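You operate a simulated robot arm through the tools that you are given. There is no shell and no other tool. Be economical: measure what you need, move in short steps, check, and stop when the job is done.

You run a simulated two-armed robot. Do the job below in one go: nothing can be reset, and whatever is moved stays where it is left.

JOB
Close both pairs of shutters and drop the bar across.
Fine: on each side free the latch, shut the shutter, then its flap; then the bar, fingers clear.

Only the result counts: the job must be done as asked and must still hold three seconds after the hand-in. Knocking over, shifting, dropping, spilling or breaking anything else fails it.

ROBOT AND FRAMES
Two 7-joint arms with two-finger parallel grippers on one trunk, on a base that drives. Base frame: it is fixed to the floor where the robot stands at the start and does not move with it; the origin is under the middle of the robot, x ahead of it, y to its left, z up. Readings come in mm, rad, newtons and seconds.
The left shoulder is at the start at [50, 187, 1160], the right one opposite. Places, roughly: latch one [700, 0, 1100]; shutter one [800, -100, 1600]; flap one [800, 0, 1600]; latch two [-200, -600, 1100]; shutter two [-100, -700, 1600]; flap two [-100, -700, 1600]; shutter bar [900, -100, 1300]. Payload 3.43 kg a hand.
Tool frame (each hand has its own): the origin (TCP) lies between the finger pads and is the grasp point; the fingertips stand 30 mm ahead of it; z points along the fingers, y is the line along which they close. Largest opening 94 mm; finger width 28, thickness 10; the body of the gripper, 50 by 96 mm, starts 55 mm behind the TCP.
Orientation is that of the tool frame in the base frame, as a unit quaternion [x, y, z, w]. With the fingers straight down and closing along the base's y, the tool's x points along the base's -x, its y along +y and its z along -z.

CONTROLS
- The arms move only by the tool send_rows. It takes "left_rows", "right_rows" or both (then of equal length, played together; a hand with none holds still); each is a list that holds one entry, the list of rows, each a list of 7 numbers: the turn, a rotation vector about the tool's x, y, z in rad, then the shift along the tool's x, y, z in m, then the opening, from 0 (shut) to 1 (fully open). In form: [[[wx, wy, wz, x, y, z, jaw], ...]]. A call has 1 to 12 rows; each row shifts and turns the commanded pose from where the row before left it, along the tool's axes as they then stand. A row lasts 0.2 s, in which the tool goes at most 50 mm and 0.15 rad; a call with a longer step from one row to the next is refused whole, and so is a gripper value outside its range. A pose out of reach is approached as far as the arm can. The call stops where the force on the tool passes 90 N (or 10 N more than at its start, if that is more) or the arm is blocked; 0.2 s more then pass. Each finger travels about 153 mm/s and halts on what it meets, pressing with about 27 N; the grip force reading is that of the motor and also rises with nothing between the fingers. The clock runs only during rows and for 0.2 s after the last one: add rows that do not move to give the fingers time. The reply holds the time, the measured pose of the TCP, the force on the tool along the base axes, the opening and the grip force, in the units named above and with some noise.
- Cameras (640 x 400 px; columns grow to the right, rows downward): "scene" is now at [116.4, -66.5, 1337.8]; the picture's right is [-0.72, -0.69, 0.00], its down [-0.34, 0.36, -0.87] and it looks along [0.60, -0.63, -0.49] (base axes); focal length 214 px, centre (320, 200). "left" rides on the left gripper at [76, -14, -102] in its tool frame; the picture's right is [0.18, 0.98, 0.00], its down [-0.75, 0.14, -0.64] and it looks along [-0.63, 0.12, 0.77] (tool axes); focal length 243 px, centre (320, 200). "right" rides on the right gripper at [76, 14, -103] in its tool frame; the picture's right is [-0.18, 0.98, 0.00], its down [-0.75, -0.14, -0.64] and it looks along [-0.63, -0.12, 0.77] (tool axes); focal length 243 px, centre (320, 200). There is no depth. A picture from a camera that has moved, and an enlarged one, comes with that camera's place and axes in the base frame and with its lens. The place of the scene camera against the robot may be out by one fixed shift of up to 12 mm in any direction.
- get_image(camera): a new picture of that camera. It takes no simulated time.
- raise_lower(by): slides the trunk up (or, below 0, down) by that many mm; the arms and the scene camera ride with it, the base frame stays. It gives what a move gives, with no picture.
- roll_base(legs): drives the robot by 1 to 6 legs, each [ahead, left, turn to the left] in mm, mm and rad, along the robot's own axes; the way and the turn of a leg run together, so that a leg with both is an arc; at most 1500 mm and 3.142 rad a leg. The arms and the cameras ride along, it lands a little off, and it stops where it bumps. It gives what a move gives.
- aim_head(pan, tilt): turns the head with the scene camera to pan (to the left, within 1.396 rad either way) and tilt (down, from -0.506 to 1.204), counted from straight ahead of the robot. It gives what a move gives.
- enlarge(camera, box): a new picture of the part [left, top, right, bottom] of that camera's present view, enlarged. It takes no simulated time.
- job_done(): hands the job in; it is judged then, once.

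Go step by step. Nothing tells you exact positions but the pictures and the camera data: compare them with the known pose of the tool, close in by small moves and look again before you grip or let go. The budget is 120 turns and 108 pictures, counting those below and the enlarged ones. Unless the task says otherwise, let go and move clear before handing in, and close with one line.

The tools are called after "Emit:" as name(argument=value, ...) on one line, values as JSON. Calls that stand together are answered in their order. send_rows: Moves the arms, as the interface text tells. Its arguments: {"type":"object","properties":{"left_rows":{"type":"array","items":{"type":"array","items":{"type":"array","items":{"type":"number"}}}},"right_rows":{"type":"array","items":{"type":"array","items":{"type":"array","items":{"type":"number"}}}}},"required":[]} The other tools are called the same way: raise_lower (by) slides the trunk up or down; roll_base (legs) drives the base; aim_head (pan, tilt) turns the head that bears the scene camera; get_image (camera) takes a picture; enlarge (camera, box) takes an enlarged picture of a part of a camera's view; job_done () hands the job in.

At the start:

```text
t: 0.0
left_tcp_pos: [340.0, -33.3, 1149.8]
left_orientation: [0.0, 1.0, 0.0, -0.001]
left_ft_force: [0.0, -0.4, 0.3]
left_finger_gap: 93.8
left_grasp_force: 0.0
right_tcp_pos: [311.2, -379.2, 998.9]
right_orientation: [0.0, 1.0, 0.0, 0.0]
right_ft_force: [1.0, 0.4, -0.1]
right_finger_gap: 93.8
right_grasp_force: 0.0
trunk travel left (down, up): [-375.0, 57.0]
robot x, y, heading: [3.5, 1.2, 0.001]
head pan, tilt: [-0.808, 0.517]
```

scene: 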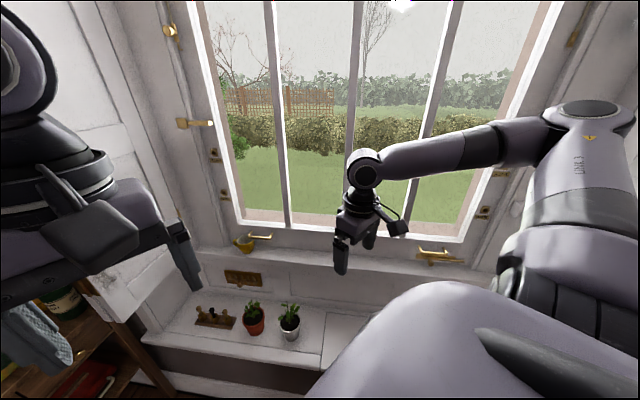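
right: 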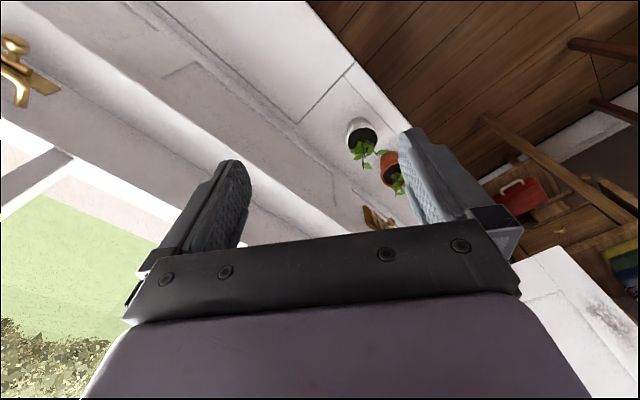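
left: 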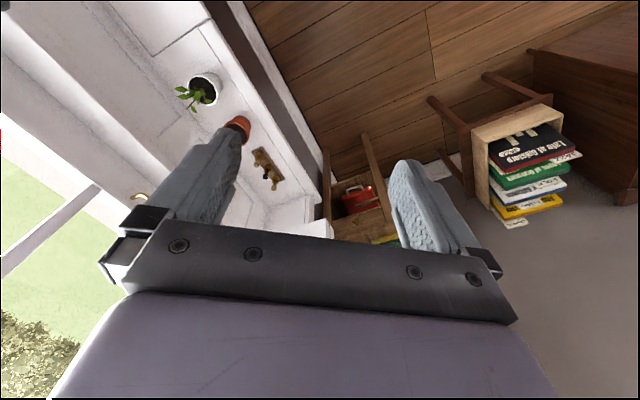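

I see a window at about 45° to the robot's right, with brass latches on the sill and shutters folded into the reveals. I'll look around with the head first.

Emit:
aim_head(pan=-0.3, tilt=0.0)

Emit:
get_image(camera="scene")

Emit:
aim_head(pan=-1.39, tilt=0.1)

Emit:
get_image(camera="scene")

Emit:
aim_head(pan=-0.808, tilt=0.0)

Emit:
get_image(camera="scene")

```text
t: 0.9
left_tcp_pos: [339.7, -33.5, 1151.0]
left_orientation: [0.0, 1.0, 0.0, -0.001]
left_ft_force: [0.1, -0.8, -0.9]
left_finger_gap: 93.8
left_grasp_force: 0.1
right_tcp_pos: [311.1, -377.8, 1000.5]
right_orientation: [0.001, 1.0, 0.0, 0.0]
right_ft_force: [0.3, 0.1, 0.4]
right_finger_gap: 93.8
right_grasp_force: 0.0
trunk travel left (down, up): [-375.0, 57.0]
robot x, y, heading: [0.3, -1.0, -0.0]
head pan, tilt: [-0.3, 0.0]
```

```text
104 pictures are left
camera scene: at [139.7, -27.7, 1385.4], right [-0.3, -0.95, 0.0], down [0.0, 0.0, -1.0], along [0.95, -0.3, 0.0], focal length 214 px, centre (320, 200)
```

scene: 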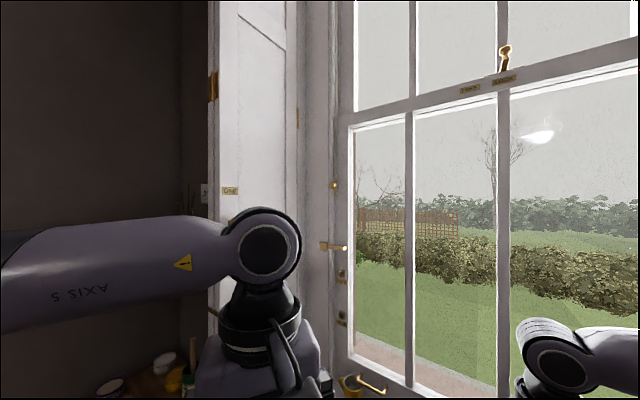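

```text
t: 2.3
left_tcp_pos: [339.8, -33.8, 1149.8]
left_orientation: [-0.001, 1.0, 0.0, 0.001]
left_ft_force: [0.0, 0.1, 0.6]
left_finger_gap: 94.1
left_grasp_force: 0.0
right_tcp_pos: [312.0, -378.4, 999.3]
right_orientation: [0.0, 1.0, 0.0, 0.0]
right_ft_force: [0.2, -0.1, 0.3]
right_finger_gap: 93.5
right_grasp_force: 0.0
trunk travel left (down, up): [-375.0, 57.0]
robot x, y, heading: [-1.0, 1.1, 0.001]
head pan, tilt: [-1.389, 0.099]
```

```text
103 pictures are left
camera scene: at [70.4, -91.5, 1376.4], right [-0.98, -0.18, 0.0], down [-0.02, 0.1, -1.0], along [0.18, -0.98, -0.1], focal length 214 px, centre (320, 200)
```

scene: 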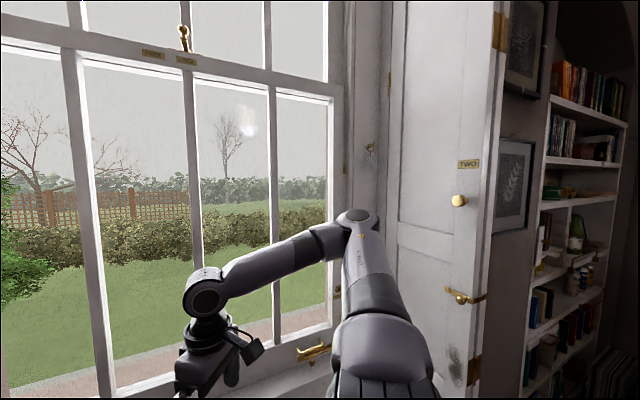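

```text
t: 3.3
left_tcp_pos: [339.9, -33.1, 1150.3]
left_orientation: [0.0, 1.0, 0.0, 0.0]
left_ft_force: [-0.1, 0.4, -0.7]
left_finger_gap: 94.3
left_grasp_force: 0.0
right_tcp_pos: [311.9, -377.4, 999.1]
right_orientation: [0.0, 1.0, 0.0, 0.0]
right_ft_force: [-1.0, -0.5, 0.6]
right_finger_gap: 94.2
right_grasp_force: 0.0
trunk travel left (down, up): [-375.0, 57.0]
robot x, y, heading: [0.4, -1.8, 0.003]
head pan, tilt: [-0.808, 0.0]
```

```text
102 pictures are left
camera scene: at [115.8, -66.1, 1385.4], right [-0.72, -0.69, 0.0], down [0.0, 0.0, -1.0], along [0.69, -0.72, 0.0], focal length 214 px, centre (320, 200)
```

scene: 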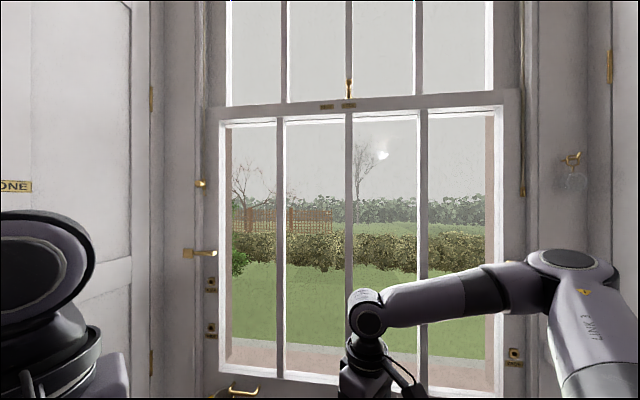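

The window lies straight along this view, with panel ONE left and TWO right. I'll enlarge the hardware.

Emit:
enlarge(camera="scene", box=[140, 160, 300, 400])

Emit:
enlarge(camera="scene", box=[480, 60, 640, 220])

Emit:
aim_head(pan=-0.3, tilt=0.3)

Emit:
enlarge(camera="scene", box=[180, 0, 400, 330])

Emit:
aim_head(pan=-1.39, tilt=0.3)

Emit:
enlarge(camera="scene", box=[300, 0, 540, 360])

```text
1.67 times, centred on (220, 280) of scene
camera zoom: at [115.8, -66.1, 1385.4], right [-0.72, -0.69, 0.0], down [0.0, 0.0, -1.0], along [0.69, -0.72, 0.0], focal length 358 px, centre (487, 67)
```

zoom: 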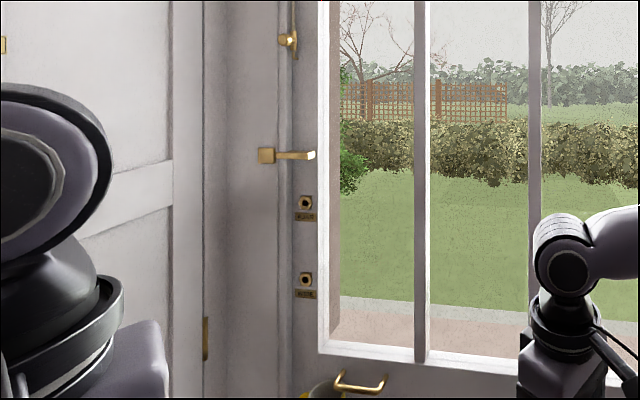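

```text
2.50 times, centred on (560, 140) of scene
camera zoom: at [115.8, -66.1, 1385.4], right [-0.72, -0.69, 0.0], down [0.0, 0.0, -1.0], along [0.69, -0.72, 0.0], focal length 536 px, centre (-280, 350)
```

zoom: 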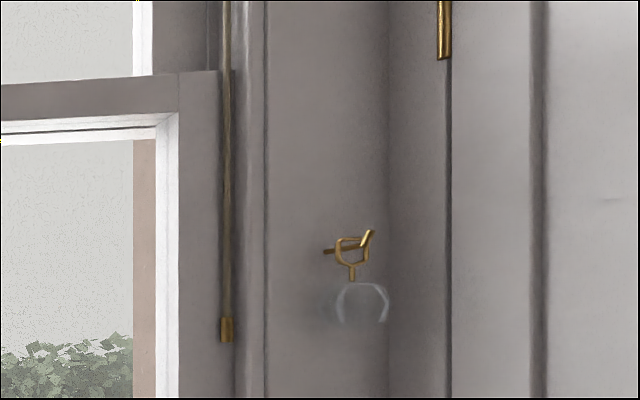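

```text
t: 4.2
left_tcp_pos: [340.9, -32.8, 1150.5]
left_orientation: [0.0, 1.0, 0.0, 0.0]
left_ft_force: [-0.1, 0.1, -0.3]
left_finger_gap: 94.1
left_grasp_force: 0.2
right_tcp_pos: [312.1, -378.6, 999.5]
right_orientation: [0.0, 1.0, 0.0, 0.0]
right_ft_force: [-0.1, 0.2, -0.1]
right_finger_gap: 94.1
right_grasp_force: 0.1
trunk travel left (down, up): [-375.0, 57.0]
robot x, y, heading: [-0.8, -1.5, -0.001]
head pan, tilt: [-0.3, 0.3]
```

```text
1.21 times, centred on (290, 165) of scene
camera zoom: at [142.9, -28.7, 1357.8], right [-0.3, -0.95, 0.0], down [-0.28, 0.09, -0.96], along [0.91, -0.28, -0.3], focal length 260 px, centre (356, 242)
```

zoom: 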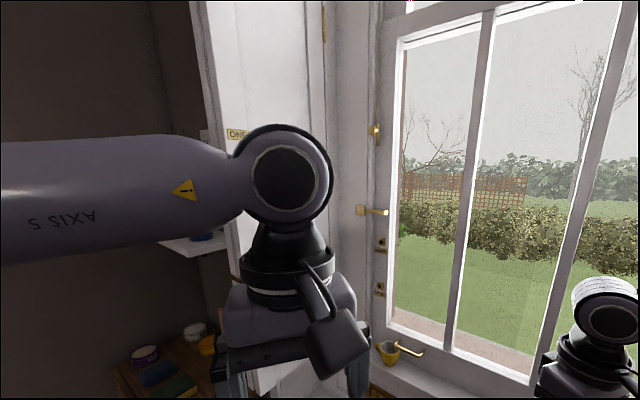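

```text
t: 5.5
left_tcp_pos: [340.7, -33.7, 1150.0]
left_orientation: [-0.001, 1.0, 0.0, 0.0]
left_ft_force: [-0.5, -0.2, 0.2]
left_finger_gap: 94.0
left_grasp_force: 0.1
right_tcp_pos: [311.8, -378.3, 999.8]
right_orientation: [0.0, 1.0, 0.0, 0.0]
right_ft_force: [0.2, -0.8, -0.4]
right_finger_gap: 94.0
right_grasp_force: 0.1
trunk travel left (down, up): [-375.0, 57.0]
robot x, y, heading: [0.8, -1.7, 0.0]
head pan, tilt: [-1.389, 0.3]
```

```text
1.11 times, centred on (420, 180) of scene
camera zoom: at [70.6, -92.8, 1357.7], right [-0.98, -0.18, 0.0], down [-0.05, 0.29, -0.96], along [0.17, -0.94, -0.3], focal length 238 px, centre (209, 222)
```

zoom: 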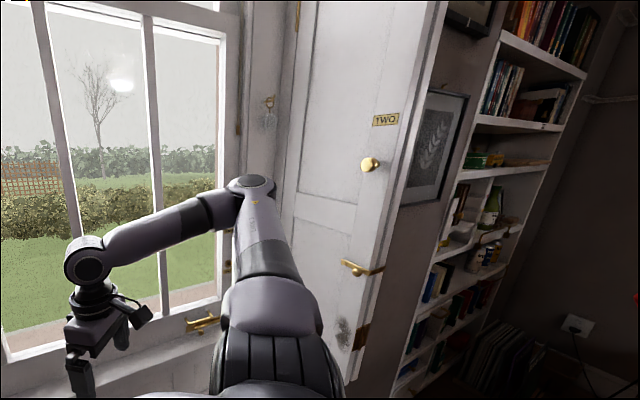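

Each side has a folded leaf with knob, low latch lever and hinges; the robot is standing close into the bay. Before I drive back, I'll check the floor around.

Emit:
aim_head(pan=1.2, tilt=0.6)

Emit:
get_image(camera="scene")

Emit:
aim_head(pan=0.3, tilt=0.5)

Emit:
get_image(camera="scene")

Emit:
aim_head(pan=-1.39, tilt=0.9)

Emit:
get_image(camera="scene")

```text
t: 7.9
left_tcp_pos: [340.0, -34.2, 1150.9]
left_orientation: [-0.001, 1.0, 0.001, 0.0]
left_ft_force: [-0.2, -0.8, 0.1]
left_finger_gap: 93.9
left_grasp_force: 0.1
right_tcp_pos: [312.4, -378.8, 999.8]
right_orientation: [0.0, 1.0, 0.0, 0.0]
right_ft_force: [-0.3, -0.2, 0.2]
right_finger_gap: 93.7
right_grasp_force: 0.0
trunk travel left (down, up): [-375.0, 57.0]
robot x, y, heading: [-3.2, -1.0, -0.003]
head pan, tilt: [1.201, 0.6]
```

```text
97 pictures are left
camera scene: at [85.7, 81.4, 1330.2], right [0.93, -0.36, 0.0], down [-0.2, -0.53, -0.83], along [0.3, 0.77, -0.56], focal length 214 px, centre (320, 200)
```

scene: 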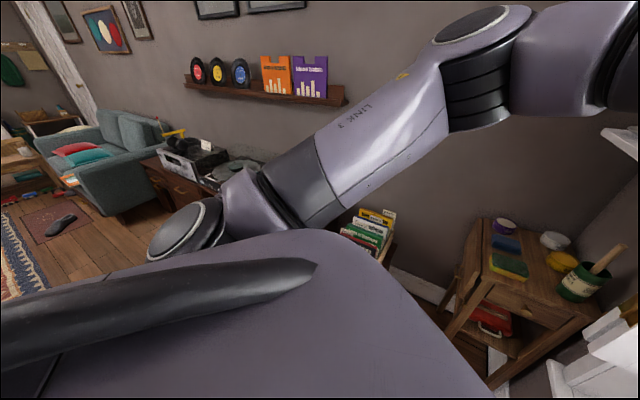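

```text
t: 9.1
left_tcp_pos: [339.4, -34.4, 1150.3]
left_orientation: [-0.001, 1.0, 0.001, 0.0]
left_ft_force: [1.0, 0.9, 0.2]
left_finger_gap: 94.1
left_grasp_force: 0.0
right_tcp_pos: [311.8, -379.4, 999.7]
right_orientation: [0.0, 1.0, 0.0, 0.0]
right_ft_force: [-0.5, 0.7, 0.3]
right_finger_gap: 94.0
right_grasp_force: 0.0
trunk travel left (down, up): [-375.0, 57.0]
robot x, y, heading: [0.1, 1.0, -0.005]
head pan, tilt: [0.3, 0.499]
```

```text
96 pictures are left
camera scene: at [140.6, 26.0, 1339.3], right [0.3, -0.96, 0.0], down [-0.46, -0.14, -0.88], along [0.84, 0.26, -0.48], focal length 214 px, centre (320, 200)
```

scene: 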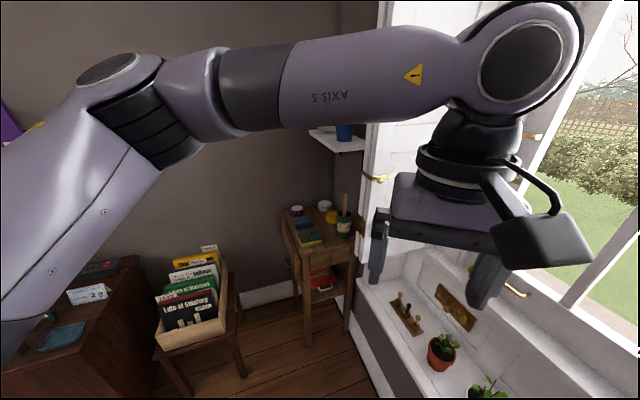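

```text
t: 10.8
left_tcp_pos: [340.2, -32.9, 1151.3]
left_orientation: [-0.001, 1.0, 0.0, 0.0]
left_ft_force: [-0.5, -0.4, -0.7]
left_finger_gap: 93.8
left_grasp_force: 0.0
right_tcp_pos: [312.4, -378.8, 1000.0]
right_orientation: [0.0, 1.0, -0.001, 0.0]
right_ft_force: [0.5, 0.1, -0.6]
right_finger_gap: 94.1
right_grasp_force: 0.1
trunk travel left (down, up): [-375.0, 57.0]
robot x, y, heading: [-5.1, -0.8, 0.0]
head pan, tilt: [-1.389, 0.901]
```

```text
95 pictures are left
camera scene: at [67.4, -75.3, 1305.5], right [-0.98, -0.18, 0.0], down [-0.14, 0.77, -0.62], along [0.11, -0.61, -0.78], focal length 214 px, centre (320, 200)
```

scene: 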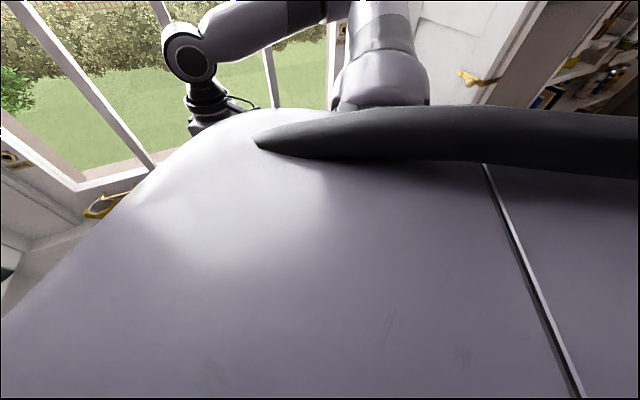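

Behind is free floor. I back off along -x, turn to face the window, and look again.

Emit:
roll_base(legs=[[-350, 150, 0], [0, 0, -0.95]])

Emit:
aim_head(pan=0.0, tilt=0.1)

Emit:
get_image(camera="scene")

```text
t: 15.6
left_tcp_pos: [-180.4, -151.7, 1150.4]
left_orientation: [0.456, 0.89, 0.0, 0.001]
left_ft_force: [-0.8, 0.1, 0.2]
left_finger_gap: 93.9
left_grasp_force: 0.0
right_tcp_pos: [-478.6, -330.9, 1000.6]
right_orientation: [0.456, 0.89, 0.0, -0.001]
right_ft_force: [0.5, -0.4, 0.1]
right_finger_gap: 93.8
right_grasp_force: 0.1
trunk travel left (down, up): [-375.0, 57.0]
robot x, y, heading: [-348.9, 141.8, -0.946]
head pan, tilt: [-1.389, 0.901]
```

```text
t: 17.2
left_tcp_pos: [-181.3, -152.9, 1151.2]
left_orientation: [0.456, 0.89, 0.0, -0.001]
left_ft_force: [-0.1, 0.2, -0.6]
left_finger_gap: 94.0
left_grasp_force: 0.1
right_tcp_pos: [-477.8, -331.5, 999.3]
right_orientation: [0.456, 0.89, 0.0, 0.0]
right_ft_force: [0.1, -0.1, -0.1]
right_finger_gap: 94.1
right_grasp_force: 0.1
trunk travel left (down, up): [-375.0, 57.0]
robot x, y, heading: [-353.7, 146.6, -0.945]
head pan, tilt: [0.0, 0.099]
```

```text
94 pictures are left
camera scene: at [-268.8, 19.6, 1376.4], right [-0.81, -0.58, 0.0], down [-0.06, 0.08, -0.99], along [0.58, -0.81, -0.1], focal length 214 px, centre (320, 200)
```

scene: 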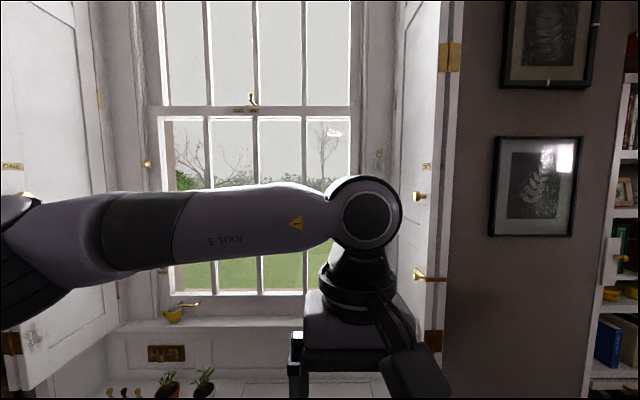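

Facing the window now. The left arm blocks the view; I move it to the left and shift the base left a bit.

Emit:
send_rows(left_rows=[[[0, 0, 0, 0.02, 0.045, 0, 1], [0, 0, 0, 0.02, 0.045, 0, 1], [0, 0, 0, 0.02, 0.045, 0, 1], [0, 0, 0, 0.02, 0.045, 0, 1], [0, 0, 0, 0.02, 0.045, 0, 1], [0, 0, 0, 0.02, 0.045, 0, 1], [0, 0, 0, 0, 0.045, 0, 1]]])

Emit:
roll_base(legs=[[0, 220, 0]])

Emit:
get_image(camera="scene")

```text
t: 18.8
left_tcp_pos: [5.3, 130.2, 1150.5]
left_orientation: [0.457, 0.889, -0.001, -0.001]
left_ft_force: [-0.8, -0.5, -0.4]
left_finger_gap: 93.9
left_grasp_force: 0.0
right_tcp_pos: [-478.6, -330.9, 999.7]
right_orientation: [0.457, 0.89, 0.0, 0.0]
right_ft_force: [0.4, -0.2, -0.2]
right_finger_gap: 94.0
right_grasp_force: 0.0
trunk travel left (down, up): [-375.0, 57.0]
robot x, y, heading: [-352.0, 144.8, -0.949]
head pan, tilt: [0.0, 0.099]
```

```text
t: 20.5
left_tcp_pos: [185.1, 258.3, 1151.4]
left_orientation: [0.455, 0.891, -0.001, 0.0]
left_ft_force: [-0.2, 1.1, 0.5]
left_finger_gap: 94.0
left_grasp_force: 0.0
right_tcp_pos: [-297.9, -202.9, 999.6]
right_orientation: [0.455, 0.89, 0.0, 0.0]
right_ft_force: [0.9, 0.1, -0.3]
right_finger_gap: 93.9
right_grasp_force: 0.1
trunk travel left (down, up): [-375.0, 57.0]
robot x, y, heading: [-175.6, 270.3, -0.944]
head pan, tilt: [0.0, 0.099]
```

```text
93 pictures are left
camera scene: at [-88.9, 149.0, 1376.4], right [-0.81, -0.58, 0.0], down [-0.06, 0.08, -1.0], along [0.58, -0.81, -0.1], focal length 214 px, centre (320, 200)
```

scene: 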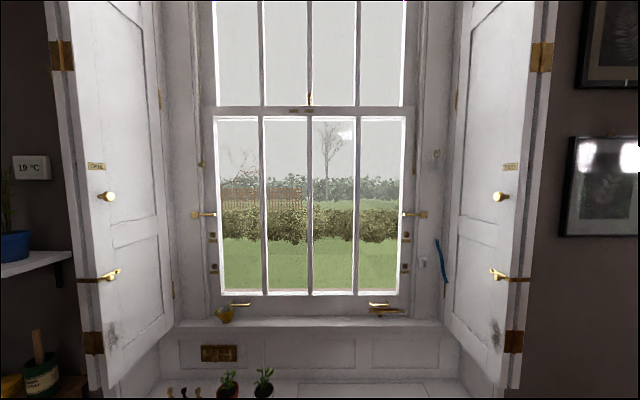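

Excellent overview. Enlarging the key hardware.

Emit:
enlarge(camera="scene", box=[40, 130, 240, 370])

Emit:
enlarge(camera="scene", box=[380, 130, 560, 370])

Emit:
enlarge(camera="scene", box=[180, 180, 440, 340])

```text
1.67 times, centred on (140, 250) of scene
camera zoom: at [-88.9, 149.0, 1376.4], right [-0.81, -0.58, 0.0], down [-0.06, 0.08, -1.0], along [0.58, -0.81, -0.1], focal length 358 px, centre (620, 117)
```

zoom: 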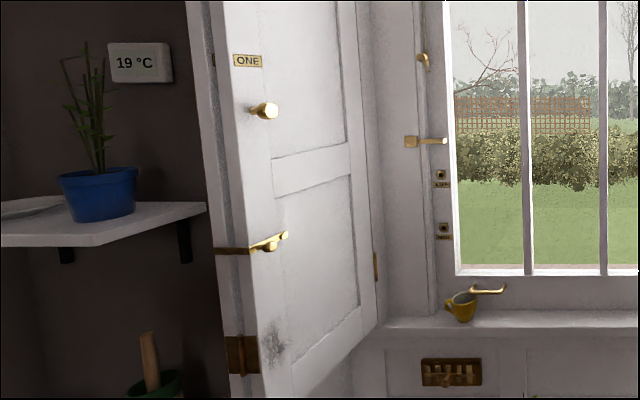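

```text
1.67 times, centred on (470, 250) of scene
camera zoom: at [-88.9, 149.0, 1376.4], right [-0.81, -0.58, 0.0], down [-0.06, 0.08, -1.0], along [0.58, -0.81, -0.1], focal length 358 px, centre (70, 117)
```

zoom: 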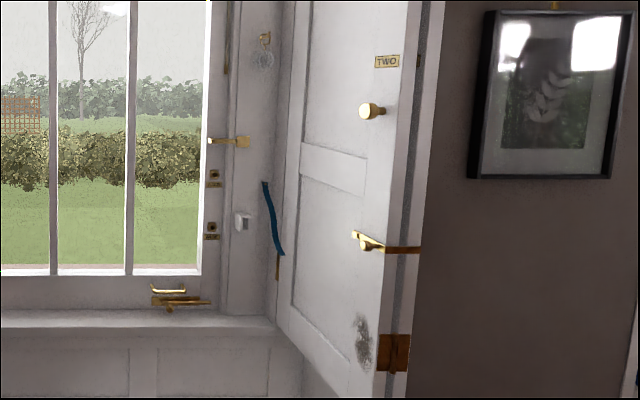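

```text
2.46 times, centred on (310, 260) of scene
camera zoom: at [-88.9, 149.0, 1376.4], right [-0.81, -0.58, 0.0], down [-0.06, 0.08, -1.0], along [0.58, -0.81, -0.1], focal length 528 px, centre (345, 52)
```

zoom: 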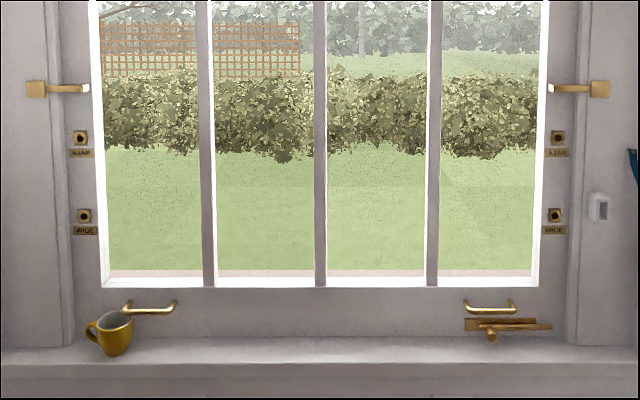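

I've triangulated: latch one ≈ (728,25,1105), latch two ≈ (-162,-597,1113), knobs at z≈1327. A closer look at both latches and knobs.

Emit:
enlarge(camera="scene", box=[60, 240, 140, 300])

Emit:
enlarge(camera="scene", box=[470, 240, 550, 300])

Emit:
enlarge(camera="scene", box=[60, 140, 140, 210])

```text
6.67 times, centred on (100, 270) of scene
camera zoom: at [-88.9, 149.0, 1376.4], right [-0.81, -0.58, 0.0], down [-0.06, 0.08, -1.0], along [0.58, -0.81, -0.1], focal length 1430 px, centre (1787, -267)
```

zoom: 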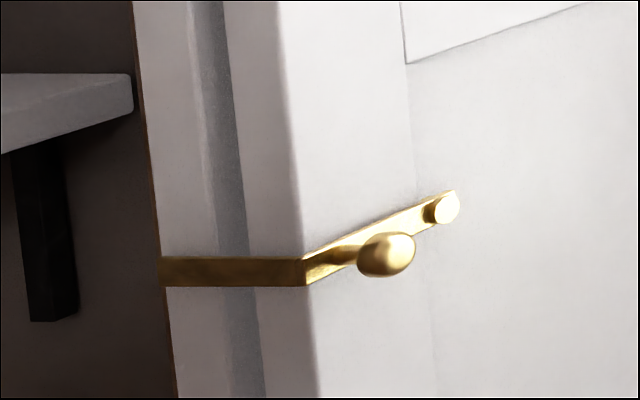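

```text
6.67 times, centred on (510, 270) of scene
camera zoom: at [-88.9, 149.0, 1376.4], right [-0.81, -0.58, 0.0], down [-0.06, 0.08, -1.0], along [0.58, -0.81, -0.1], focal length 1430 px, centre (-947, -267)
```

zoom: 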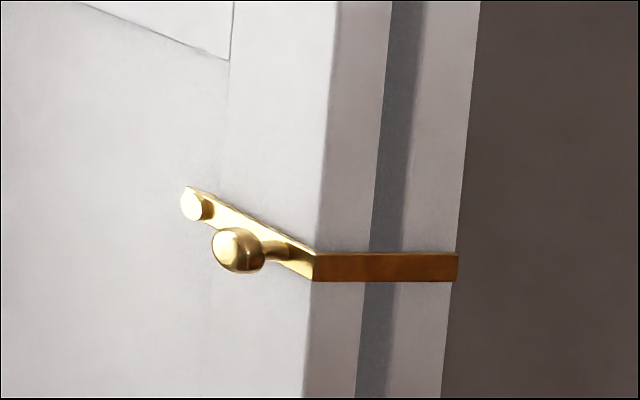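

```text
5.71 times, centred on (100, 175) of scene
camera zoom: at [-88.9, 149.0, 1376.4], right [-0.81, -0.58, 0.0], down [-0.06, 0.08, -1.0], along [0.58, -0.81, -0.1], focal length 1226 px, centre (1577, 343)
```

zoom: 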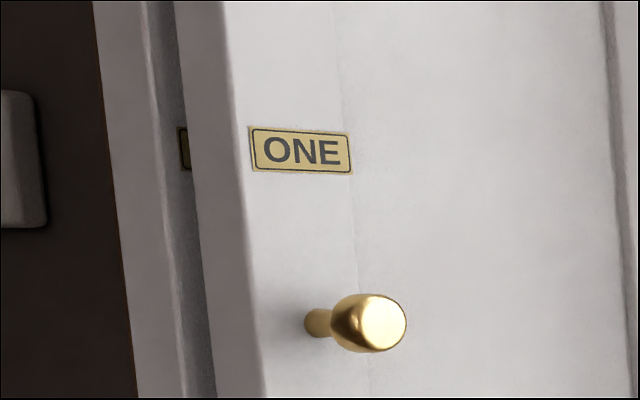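

The latch is a strap pivoted on the leaf's face, hooked round the folded flap, with a knob near the free end. I drive forward 250 and turn the left hand so its fingers point left.

Emit:
roll_base(legs=[[230, 0, 0]])

Emit:
send_rows(left_rows=[[[-0.145, 0, 0, 0, 0, 0, 0.6], [-0.145, 0, 0, 0, 0, 0, 0.6], [-0.145, 0, 0, 0, 0, 0, 0.6], [-0.145, 0, 0, 0, 0, 0, 0.6], [-0.145, 0, 0, 0, 0, 0, 0.6], [-0.145, 0, 0, 0, 0, 0, 0.6], [-0.145, 0, 0, 0, 0, 0, 0.6], [-0.145, 0, 0, 0, 0, 0, 0.6], [-0.145, 0, 0, 0, 0, 0, 0.6], [-0.145, 0, 0, 0, 0, 0, 0.6], [-0.12, 0, 0, 0, 0, 0, 0.6]]])

Emit:
get_image(camera="left")

Emit:
aim_head(pan=0.8, tilt=0.35)

Emit:
get_image(camera="scene")

```text
t: 22.2
left_tcp_pos: [315.9, 73.1, 1150.7]
left_orientation: [0.457, 0.89, 0.0, 0.0]
left_ft_force: [0.4, 0.0, 0.7]
left_finger_gap: 94.0
left_grasp_force: 0.0
right_tcp_pos: [-167.5, -384.6, 1000.5]
right_orientation: [0.457, 0.889, 0.0, -0.001]
right_ft_force: [0.5, 0.2, -1.0]
right_finger_gap: 94.0
right_grasp_force: 0.0
trunk travel left (down, up): [-375.0, 57.0]
robot x, y, heading: [-39.3, 92.2, -0.952]
head pan, tilt: [0.0, 0.099]
```

```text
t: 23.6
left_tcp_pos: [318.8, 76.9, 1154.7]
left_orientation: [0.423, 0.795, 0.39, 0.193]
left_ft_force: [5.1, 4.7, -3.5]
left_finger_gap: 56.5
left_grasp_force: 0.0
right_tcp_pos: [-167.3, -384.9, 1000.4]
right_orientation: [0.457, 0.889, 0.0, 0.0]
right_ft_force: [-0.8, -0.3, -0.7]
right_finger_gap: 93.9
right_grasp_force: 0.1
trunk travel left (down, up): [-375.0, 57.0]
robot x, y, heading: [-41.7, 88.7, -0.947]
head pan, tilt: [0.0, 0.099]
stopped in row 7 (left hand): the force on the tool passed its limit (the readings are from after the stop); the commanded pose is now the measured one
```

```text
86 pictures are left
camera left: at [202.7, 87.4, 1207.9], right [0.41, 0.48, 0.77], down [0.09, -0.87, 0.49], along [0.91, -0.13, -0.4], focal length 243 px, centre (320, 200)
```

left: 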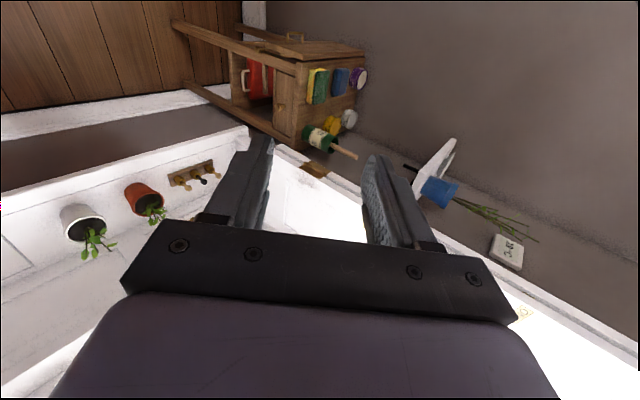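

```text
t: 24.8
left_tcp_pos: [317.1, 76.6, 1153.9]
left_orientation: [0.424, 0.795, 0.391, 0.191]
left_ft_force: [9.4, 7.6, -2.7]
left_finger_gap: 56.4
left_grasp_force: 0.1
right_tcp_pos: [-167.6, -385.0, 1000.3]
right_orientation: [0.457, 0.89, 0.0, -0.001]
right_ft_force: [0.3, -0.5, -0.7]
right_finger_gap: 93.8
right_grasp_force: 0.0
trunk travel left (down, up): [-375.0, 57.0]
robot x, y, heading: [-37.0, 89.3, -0.947]
head pan, tilt: [0.799, 0.351]
```

```text
85 pictures are left
camera scene: at [80.0, 26.1, 1353.0], right [-0.15, -0.99, 0.0], down [-0.34, 0.05, -0.94], along [0.93, -0.14, -0.34], focal length 214 px, centre (320, 200)
```

scene: 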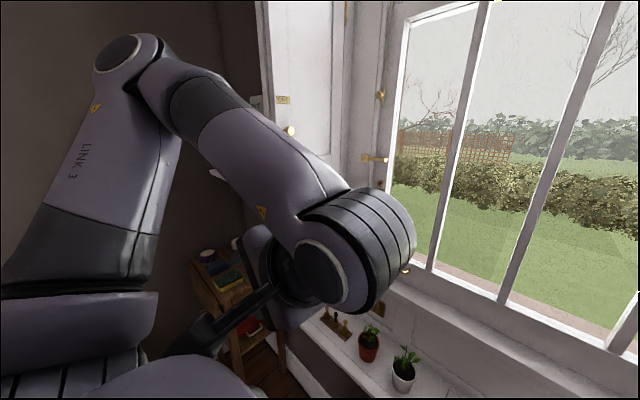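

The wrist met something (likely the robot's own trunk or arm) at that close-in pose. I reach the hand forward first, then finish the turn.

Emit:
send_rows(left_rows=[[[0, 0, 0, -0.04, 0, 0, 0.6], [0, 0, 0, -0.04, 0, 0, 0.6], [0, 0, 0, -0.04, 0, 0, 0.6], [-0.12, 0, 0, -0.03, 0, 0, 0.6], [-0.12, 0, 0, 0, 0, 0, 0.6], [-0.12, 0, 0, 0, 0, 0, 0.6], [-0.12, 0, 0, 0, 0, 0, 0.6], [-0.12, 0, 0, 0, 0, 0, 0.6], [-0.08, 0, 0, 0, 0, 0, 0.6]]])

Emit:
get_image(camera="left")

Emit:
get_image(camera="scene")

```text
t: 26.8
left_tcp_pos: [372.5, -38.9, 1152.5]
left_orientation: [0.337, 0.621, 0.63, 0.323]
left_ft_force: [0.3, -0.5, -1.0]
left_finger_gap: 56.3
left_grasp_force: 0.0
left hand out of reach, approached as far as the arm can: row 8, 9
right_tcp_pos: [-168.3, -384.9, 1000.5]
right_orientation: [0.457, 0.889, 0.001, 0.001]
right_ft_force: [-0.8, -0.1, 0.2]
right_finger_gap: 94.0
right_grasp_force: 0.0
trunk travel left (down, up): [-375.0, 57.0]
robot x, y, heading: [-41.1, 87.1, -0.949]
head pan, tilt: [0.799, 0.351]
```

```text
84 pictures are left
camera left: at [244.1, -34.9, 1138.4], right [-0.09, 0.13, 0.99], down [-0.1, -0.99, 0.12], along [0.99, -0.09, 0.1], focal length 243 px, centre (320, 200)
```

left: 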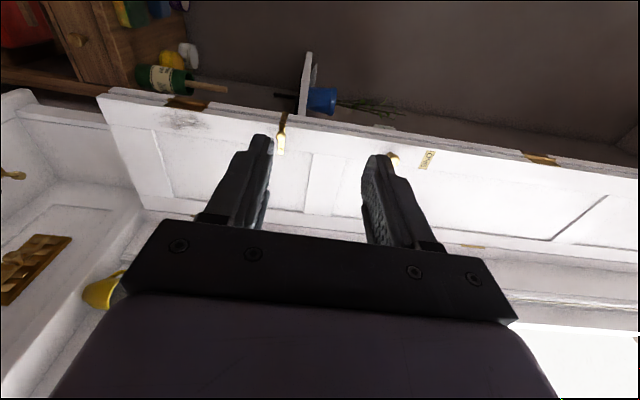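

```text
83 pictures are left
camera scene: at [79.5, 26.2, 1353.1], right [-0.15, -0.99, 0.0], down [-0.34, 0.05, -0.94], along [0.93, -0.14, -0.34], focal length 214 px, centre (320, 200)
```

scene: 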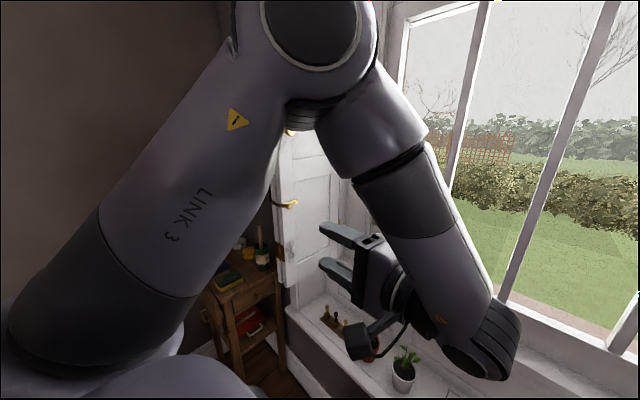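

The hand now points squarely at leaf one. Enlarging the latch from the wrist camera for triangulation.

Emit:
enlarge(camera="left", box=[230, 80, 430, 205])

```text
3.20 times, centred on (330, 142) of left
camera zoom: at [244.1, -34.9, 1138.4], right [-0.09, 0.13, 0.99], down [-0.1, -0.99, 0.12], along [0.99, -0.09, 0.1], focal length 776 px, centre (288, 384)
```

zoom: 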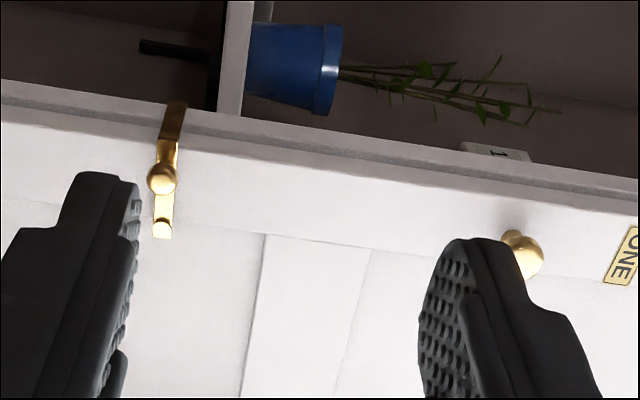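

Latch knob one ≈ (697,32,1102). Approaching in steps, jaws straddling it vertically.

Emit:
send_rows(left_rows=[[[0, 0, 0, -0.025, -0.01, 0.04, 0.55], [0, 0, 0, -0.025, -0.01, 0.04, 0.55], [0, 0, 0, -0.025, -0.01, 0.04, 0.55], [0, 0, 0, -0.025, -0.01, 0.04, 0.55], [0, 0, 0, -0.025, -0.01, 0.04, 0.55]]])

Emit:
get_image(camera="left")

```text
t: 28.0
left_tcp_pos: [374.5, -18.6, 1136.6]
left_orientation: [0.336, 0.621, 0.631, 0.322]
left_ft_force: [0.3, 0.3, -0.2]
left_finger_gap: 51.7
left_grasp_force: 0.0
left hand out of reach, approached as far as the arm can: row 1, 2, 3, 4, 5
right_tcp_pos: [-168.8, -385.9, 1000.6]
right_orientation: [0.457, 0.889, 0.001, 0.0]
right_ft_force: [0.2, -0.2, -0.6]
right_finger_gap: 94.1
right_grasp_force: 0.1
trunk travel left (down, up): [-375.0, 57.0]
robot x, y, heading: [-40.9, 93.0, -0.949]
head pan, tilt: [0.799, 0.351]
```

```text
81 pictures are left
camera left: at [247.3, -13.3, 1123.9], right [-0.09, 0.13, 0.99], down [-0.1, -0.99, 0.12], along [0.99, -0.09, 0.11], focal length 243 px, centre (320, 200)
```

left: 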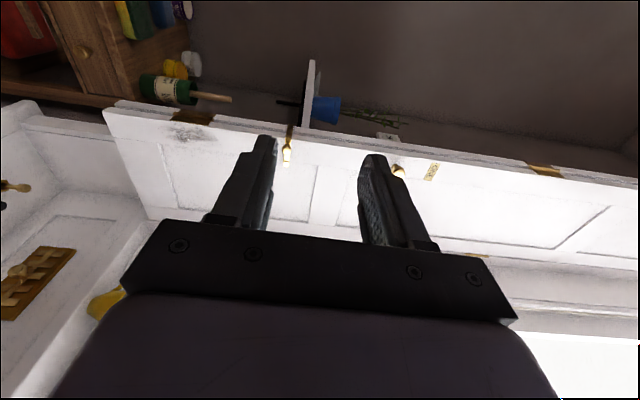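

The arm is at a wrist limit pointing fully left. I rotate the hand toward forward-left about the vertical.

Emit:
send_rows(left_rows=[[[0, -0.14, 0, 0, 0, 0, 0.55], [0, -0.14, 0, 0, 0, 0, 0.55], [0, -0.14, 0, 0, 0, 0, 0.55], [0, -0.14, 0, 0, 0, 0, 0.55], [0, -0.14, 0, 0, 0, 0, 0.55]]])

Emit:
get_image(camera="left")

```text
t: 29.2
left_tcp_pos: [373.0, -41.9, 1135.3]
left_orientation: [0.532, 0.472, 0.479, 0.515]
left_ft_force: [0.4, -0.1, -0.1]
left_finger_gap: 51.6
left_grasp_force: 0.0
left hand out of reach, approached as far as the arm can: row 5
right_tcp_pos: [-168.0, -385.3, 999.1]
right_orientation: [0.456, 0.89, -0.001, 0.001]
right_ft_force: [-0.8, 0.9, 0.1]
right_finger_gap: 94.1
right_grasp_force: 0.1
trunk travel left (down, up): [-375.0, 57.0]
robot x, y, heading: [-41.3, 83.5, -0.948]
head pan, tilt: [0.799, 0.351]
```

```text
80 pictures are left
camera left: at [277.6, 43.4, 1123.6], right [0.02, 0.16, 0.99], down [-0.71, -0.69, 0.13], along [0.7, -0.7, 0.1], focal length 243 px, centre (320, 200)
```

left: 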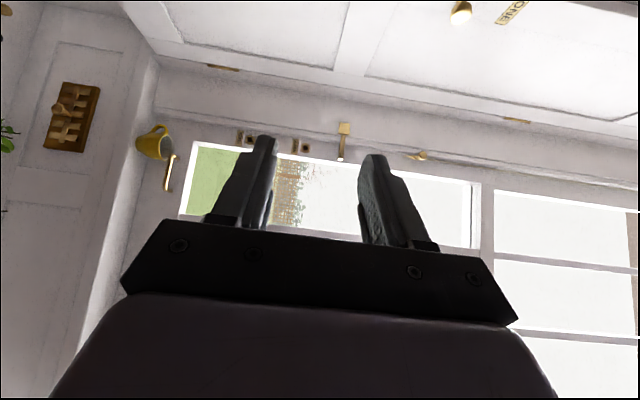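

Pose now reachable, pointing along base +x. Approach again.

Emit:
send_rows(left_rows=[[[0, 0, 0, 0.017, -0.006, 0.037, 0.55], [0, 0, 0, 0.017, -0.006, 0.037, 0.55], [0, 0, 0, 0.017, -0.006, 0.037, 0.55], [0, 0, 0, 0.017, -0.006, 0.037, 0.55], [0, 0, 0, 0.017, -0.006, 0.037, 0.55], [0, 0, 0, 0.017, -0.006, 0.037, 0.55]]])

Emit:
get_image(camera="left")

```text
t: 30.6
left_tcp_pos: [579.4, -31.3, 1143.2]
left_orientation: [0.533, 0.474, 0.479, 0.512]
left_ft_force: [0.2, 0.2, -0.2]
left_finger_gap: 51.8
left_grasp_force: 0.1
left hand out of reach, approached as far as the arm can: row 1, 2, 3, 6
right_tcp_pos: [-167.6, -385.9, 999.7]
right_orientation: [0.457, 0.889, 0.0, 0.0]
right_ft_force: [-0.3, -0.4, -0.4]
right_finger_gap: 93.8
right_grasp_force: 0.1
trunk travel left (down, up): [-375.0, 57.0]
robot x, y, heading: [-44.1, 89.4, -0.949]
head pan, tilt: [0.799, 0.351]
```

```text
79 pictures are left
camera left: at [484.6, 54.3, 1131.4], right [0.03, 0.16, 0.99], down [-0.71, -0.7, 0.13], along [0.71, -0.7, 0.09], focal length 243 px, centre (320, 200)
```

left: 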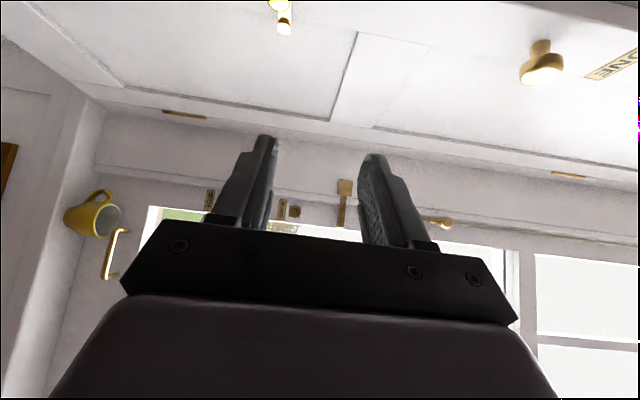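

I'll use trunk and base for the rest: lower 40, drive left 80.

Emit:
raise_lower(by=-40)

Emit:
roll_base(legs=[[5, 80, 0]])

Emit:
get_image(camera="left")

```text
t: 31.4
left_tcp_pos: [580.0, -32.0, 1102.4]
left_orientation: [0.531, 0.474, 0.48, 0.513]
left_ft_force: [0.5, 0.6, -0.3]
left_finger_gap: 51.8
left_grasp_force: 0.0
right_tcp_pos: [-167.3, -385.5, 958.7]
right_orientation: [0.457, 0.89, 0.0, 0.0]
right_ft_force: [0.0, 1.0, -0.7]
right_finger_gap: 93.8
right_grasp_force: 0.0
trunk travel left (down, up): [-335.0, 97.0]
robot x, y, heading: [-40.9, 88.1, -0.946]
head pan, tilt: [0.799, 0.351]
```

```text
t: 32.5
left_tcp_pos: [646.6, 10.0, 1102.1]
left_orientation: [0.531, 0.474, 0.479, 0.514]
left_ft_force: [-0.4, 0.3, 0.1]
left_finger_gap: 51.5
left_grasp_force: 0.0
right_tcp_pos: [-100.4, -342.8, 960.0]
right_orientation: [0.457, 0.889, 0.0, 0.0]
right_ft_force: [0.1, -0.4, 0.3]
right_finger_gap: 94.2
right_grasp_force: 0.0
trunk travel left (down, up): [-335.0, 97.0]
robot x, y, heading: [25.6, 126.6, -0.952]
head pan, tilt: [0.799, 0.351]
```

```text
78 pictures are left
camera left: at [551.8, 96.2, 1091.0], right [0.03, 0.16, 0.99], down [-0.71, -0.69, 0.13], along [0.71, -0.7, 0.09], focal length 243 px, centre (320, 200)
```

left: 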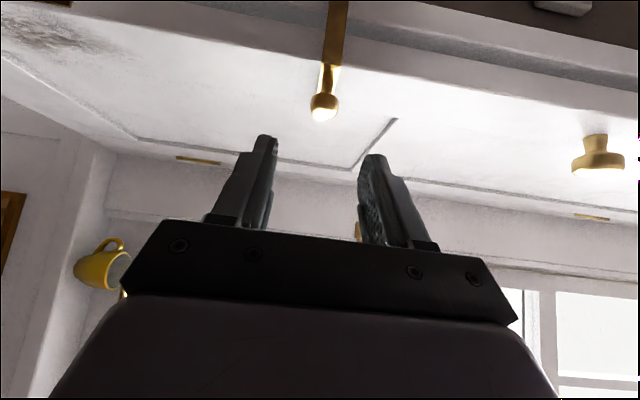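

The knob is confirmed at ~(697,32,1100). Moving in the last 35 mm.

Emit:
send_rows(left_rows=[[[0, 0, 0, 0.018, 0, 0, 0.6], [0, 0, 0, 0.0, 0, 0.015, 0.6], [0, 0, 0, 0.0, 0, 0.015, 0.6]]])

Emit:
get_image(camera="left")

```text
t: 33.3
left_tcp_pos: [668.2, 8.1, 1112.6]
left_orientation: [0.533, 0.476, 0.479, 0.511]
left_ft_force: [-0.4, 0.7, 0.5]
left_finger_gap: 56.3
left_grasp_force: 0.0
left hand out of reach, approached as far as the arm can: row 1, 2, 3
right_tcp_pos: [-101.9, -344.0, 960.2]
right_orientation: [0.458, 0.889, 0.001, 0.0]
right_ft_force: [0.1, 0.1, -0.1]
right_finger_gap: 93.9
right_grasp_force: 0.0
trunk travel left (down, up): [-335.0, 97.0]
robot x, y, heading: [26.6, 129.5, -0.947]
head pan, tilt: [0.799, 0.351]
```

```text
77 pictures are left
camera left: at [572.3, 92.9, 1101.9], right [0.03, 0.16, 0.99], down [-0.7, -0.7, 0.14], along [0.71, -0.7, 0.09], focal length 243 px, centre (320, 200)
```

left: 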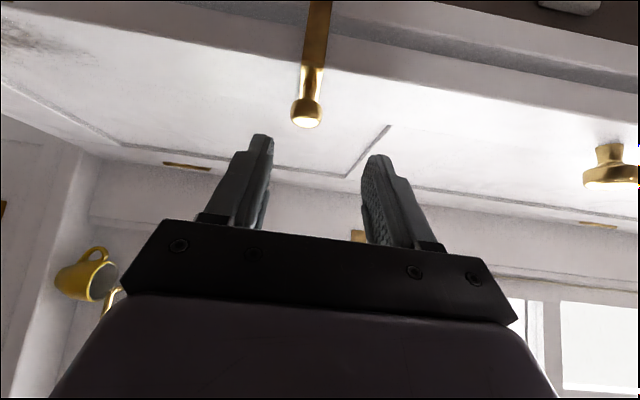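

The left wrist is limited in this stance. Better: face the leaf as at the start (heading ≈0) and use the right hand, pointing forward-left. First I retract the left hand and tuck the right one in, then turn.

Emit:
send_rows(left_rows=[[[0, 0, 0, 0, 0, -0.04, 0.6], [0, 0, 0, 0, 0, -0.04, 0.6], [0, 0, 0, 0, 0, -0.04, 0.6], [0, 0, 0, 0, 0, -0.04, 0.6], [0, 0, 0, 0, 0, -0.04, 0.6], [0, 0, 0, 0, 0, 0, 0.6]]], right_rows=[[[0, 0, 0, 0, 0.038, -0.025, 0.6], [0, 0, 0, 0, 0.038, -0.025, 0.6], [0, 0, 0, 0, 0.038, -0.025, 0.6], [0, 0, 0, 0, 0.038, -0.025, 0.6], [0, 0, 0, 0, 0.038, -0.025, 0.6], [0, 0, 0, 0, 0.038, -0.025, 0.6]]])

Emit:
roll_base(legs=[[0, 0, 0.93]])

Emit:
aim_head(pan=0.0, tilt=0.4)

Emit:
get_image(camera="scene")

```text
t: 34.7
left_tcp_pos: [474.5, 0.6, 1126.4]
left_orientation: [0.532, 0.474, 0.479, 0.512]
left_ft_force: [0.5, 0.4, 0.4]
left_finger_gap: 56.3
left_grasp_force: 0.1
left hand out of reach, approached as far as the arm can: row 3, 5
right_tcp_pos: [86.0, -210.3, 1110.5]
right_orientation: [0.458, 0.889, 0.0, 0.0]
right_ft_force: [0.2, -0.2, -0.5]
right_finger_gap: 56.6
right_grasp_force: 0.1
trunk travel left (down, up): [-335.0, 97.0]
robot x, y, heading: [26.3, 128.4, -0.95]
head pan, tilt: [0.799, 0.351]
```

```text
t: 37.5
left_tcp_pos: [394.8, 414.8, 1124.9]
left_orientation: [0.262, 0.663, 0.659, 0.241]
left_ft_force: [-0.4, -0.2, -0.9]
left_finger_gap: 56.5
left_grasp_force: 0.1
right_tcp_pos: [334.0, -22.4, 1111.8]
right_orientation: [0.007, 1.0, 0.0, 0.0]
right_ft_force: [-0.7, -0.8, 0.1]
right_finger_gap: 56.4
right_grasp_force: 0.0
trunk travel left (down, up): [-335.0, 97.0]
robot x, y, heading: [26.0, 129.5, -0.014]
head pan, tilt: [0.799, 0.351]
```

```text
t: 38.6
left_tcp_pos: [396.0, 414.8, 1126.3]
left_orientation: [0.261, 0.663, 0.658, 0.242]
left_ft_force: [-0.4, 0.1, -0.4]
left_finger_gap: 56.3
left_grasp_force: 0.1
right_tcp_pos: [334.3, -23.9, 1111.5]
right_orientation: [0.007, 1.0, 0.0, -0.001]
right_ft_force: [0.2, -0.5, -0.3]
right_finger_gap: 56.1
right_grasp_force: 0.2
trunk travel left (down, up): [-335.0, 97.0]
robot x, y, heading: [25.5, 129.6, -0.014]
head pan, tilt: [0.0, 0.4]
```

```text
76 pictures are left
camera scene: at [171.8, 127.4, 1308.5], right [-0.01, -1.0, 0.0], down [-0.39, 0.01, -0.92], along [0.92, -0.01, -0.39], focal length 214 px, centre (320, 200)
```

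scene: 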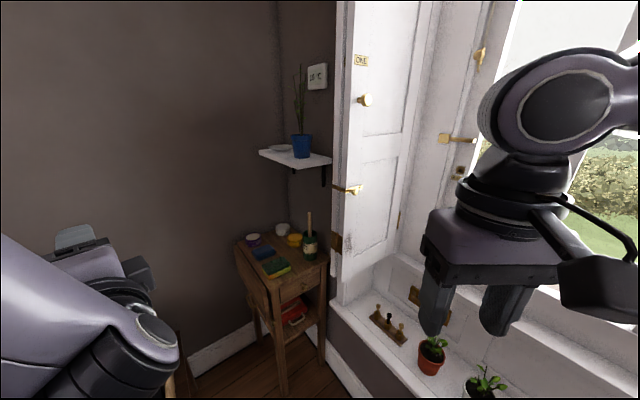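

Table and leaf are well in view. I move the right hand forward, then turn it so it points along the leaf's normal with the jaws closing vertically.

Emit:
send_rows(right_rows=[[[0, 0, 0, -0.045, 0, 0, 0.6], [0, 0, 0, -0.045, 0, 0, 0.6], [0, 0, 0, -0.04, 0, 0, 0.6]]])

Emit:
send_rows(right_rows=[[[-0.1198, -0.0624, 0.0624, 0, 0, 0, 0.6], [-0.1198, -0.0624, 0.0624, 0, 0, 0, 0.6], [-0.1198, -0.0624, 0.0624, 0, 0, 0, 0.6], [-0.1198, -0.0624, 0.0624, 0, 0, 0, 0.6], [-0.1198, -0.0624, 0.0624, 0, 0, 0, 0.6], [-0.1198, -0.0624, 0.0624, 0, 0, 0, 0.6], [-0.1198, -0.0624, 0.0624, 0, 0, 0, 0.6], [-0.1198, -0.0624, 0.0624, 0, 0, 0, 0.6], [-0.1198, -0.0624, 0.0624, 0, 0, 0, 0.6], [-0.1198, -0.0624, 0.0624, 0, 0, 0, 0.6], [-0.1198, -0.0624, 0.0624, 0, 0, 0, 0.6], [-0.1198, -0.0624, 0.0624, 0, 0, 0, 0.6]]])

Emit:
get_image(camera="right")

Emit:
get_image(camera="scene")

```text
t: 39.4
left_tcp_pos: [397.0, 414.1, 1124.8]
left_orientation: [0.26, 0.663, 0.659, 0.241]
left_ft_force: [-0.3, -0.1, 0.7]
left_finger_gap: 56.6
left_grasp_force: 0.0
right_tcp_pos: [464.4, -42.7, 1112.3]
right_orientation: [0.008, 1.0, 0.001, 0.0]
right_ft_force: [-0.8, -0.3, -0.1]
right_finger_gap: 56.5
right_grasp_force: 0.0
right hand out of reach, approached as far as the arm can: row 3
trunk travel left (down, up): [-335.0, 97.0]
robot x, y, heading: [24.6, 133.4, -0.018]
head pan, tilt: [0.0, 0.4]
```

```text
t: 42.0
left_tcp_pos: [394.9, 413.9, 1125.9]
left_orientation: [0.261, 0.662, 0.66, 0.241]
left_ft_force: [0.3, -0.3, 0.1]
left_finger_gap: 56.2
left_grasp_force: 0.1
right_tcp_pos: [454.0, -70.4, 1151.3]
right_orientation: [0.331, 0.63, 0.62, 0.329]
right_ft_force: [0.7, -0.6, 0.0]
right_finger_gap: 56.5
right_grasp_force: 0.1
right hand out of reach, approached as far as the arm can: row 12
trunk travel left (down, up): [-335.0, 97.0]
robot x, y, heading: [27.8, 130.0, -0.015]
head pan, tilt: [0.0, 0.4]
```

```text
75 pictures are left
camera right: at [325.3, -66.5, 1167.6], right [0.11, -0.14, 0.98], down [-0.11, -0.99, -0.13], along [0.99, -0.09, -0.13], focal length 243 px, centre (320, 200)
```

right: 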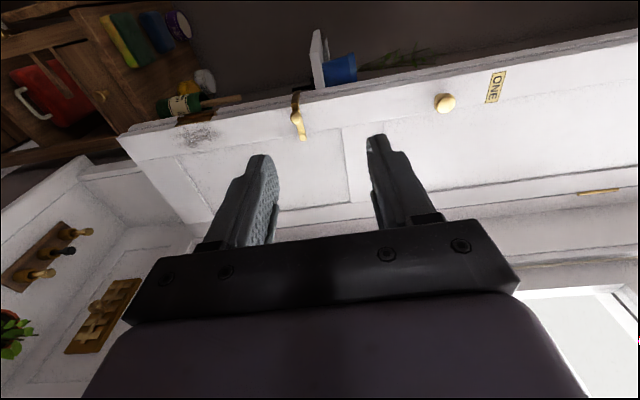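

```text
74 pictures are left
camera scene: at [171.1, 127.0, 1308.6], right [-0.01, -1.0, 0.0], down [-0.39, 0.01, -0.92], along [0.92, -0.01, -0.39], focal length 214 px, centre (320, 200)
```

scene: 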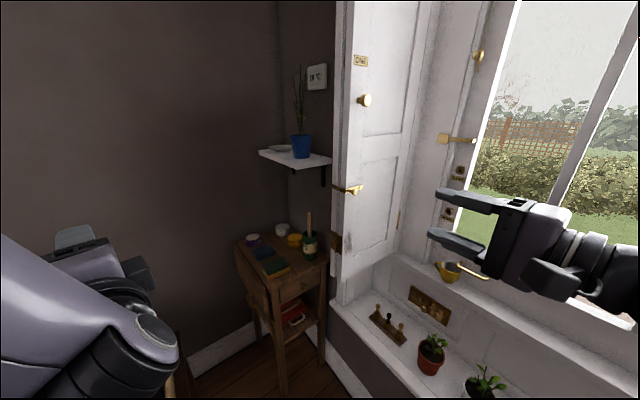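

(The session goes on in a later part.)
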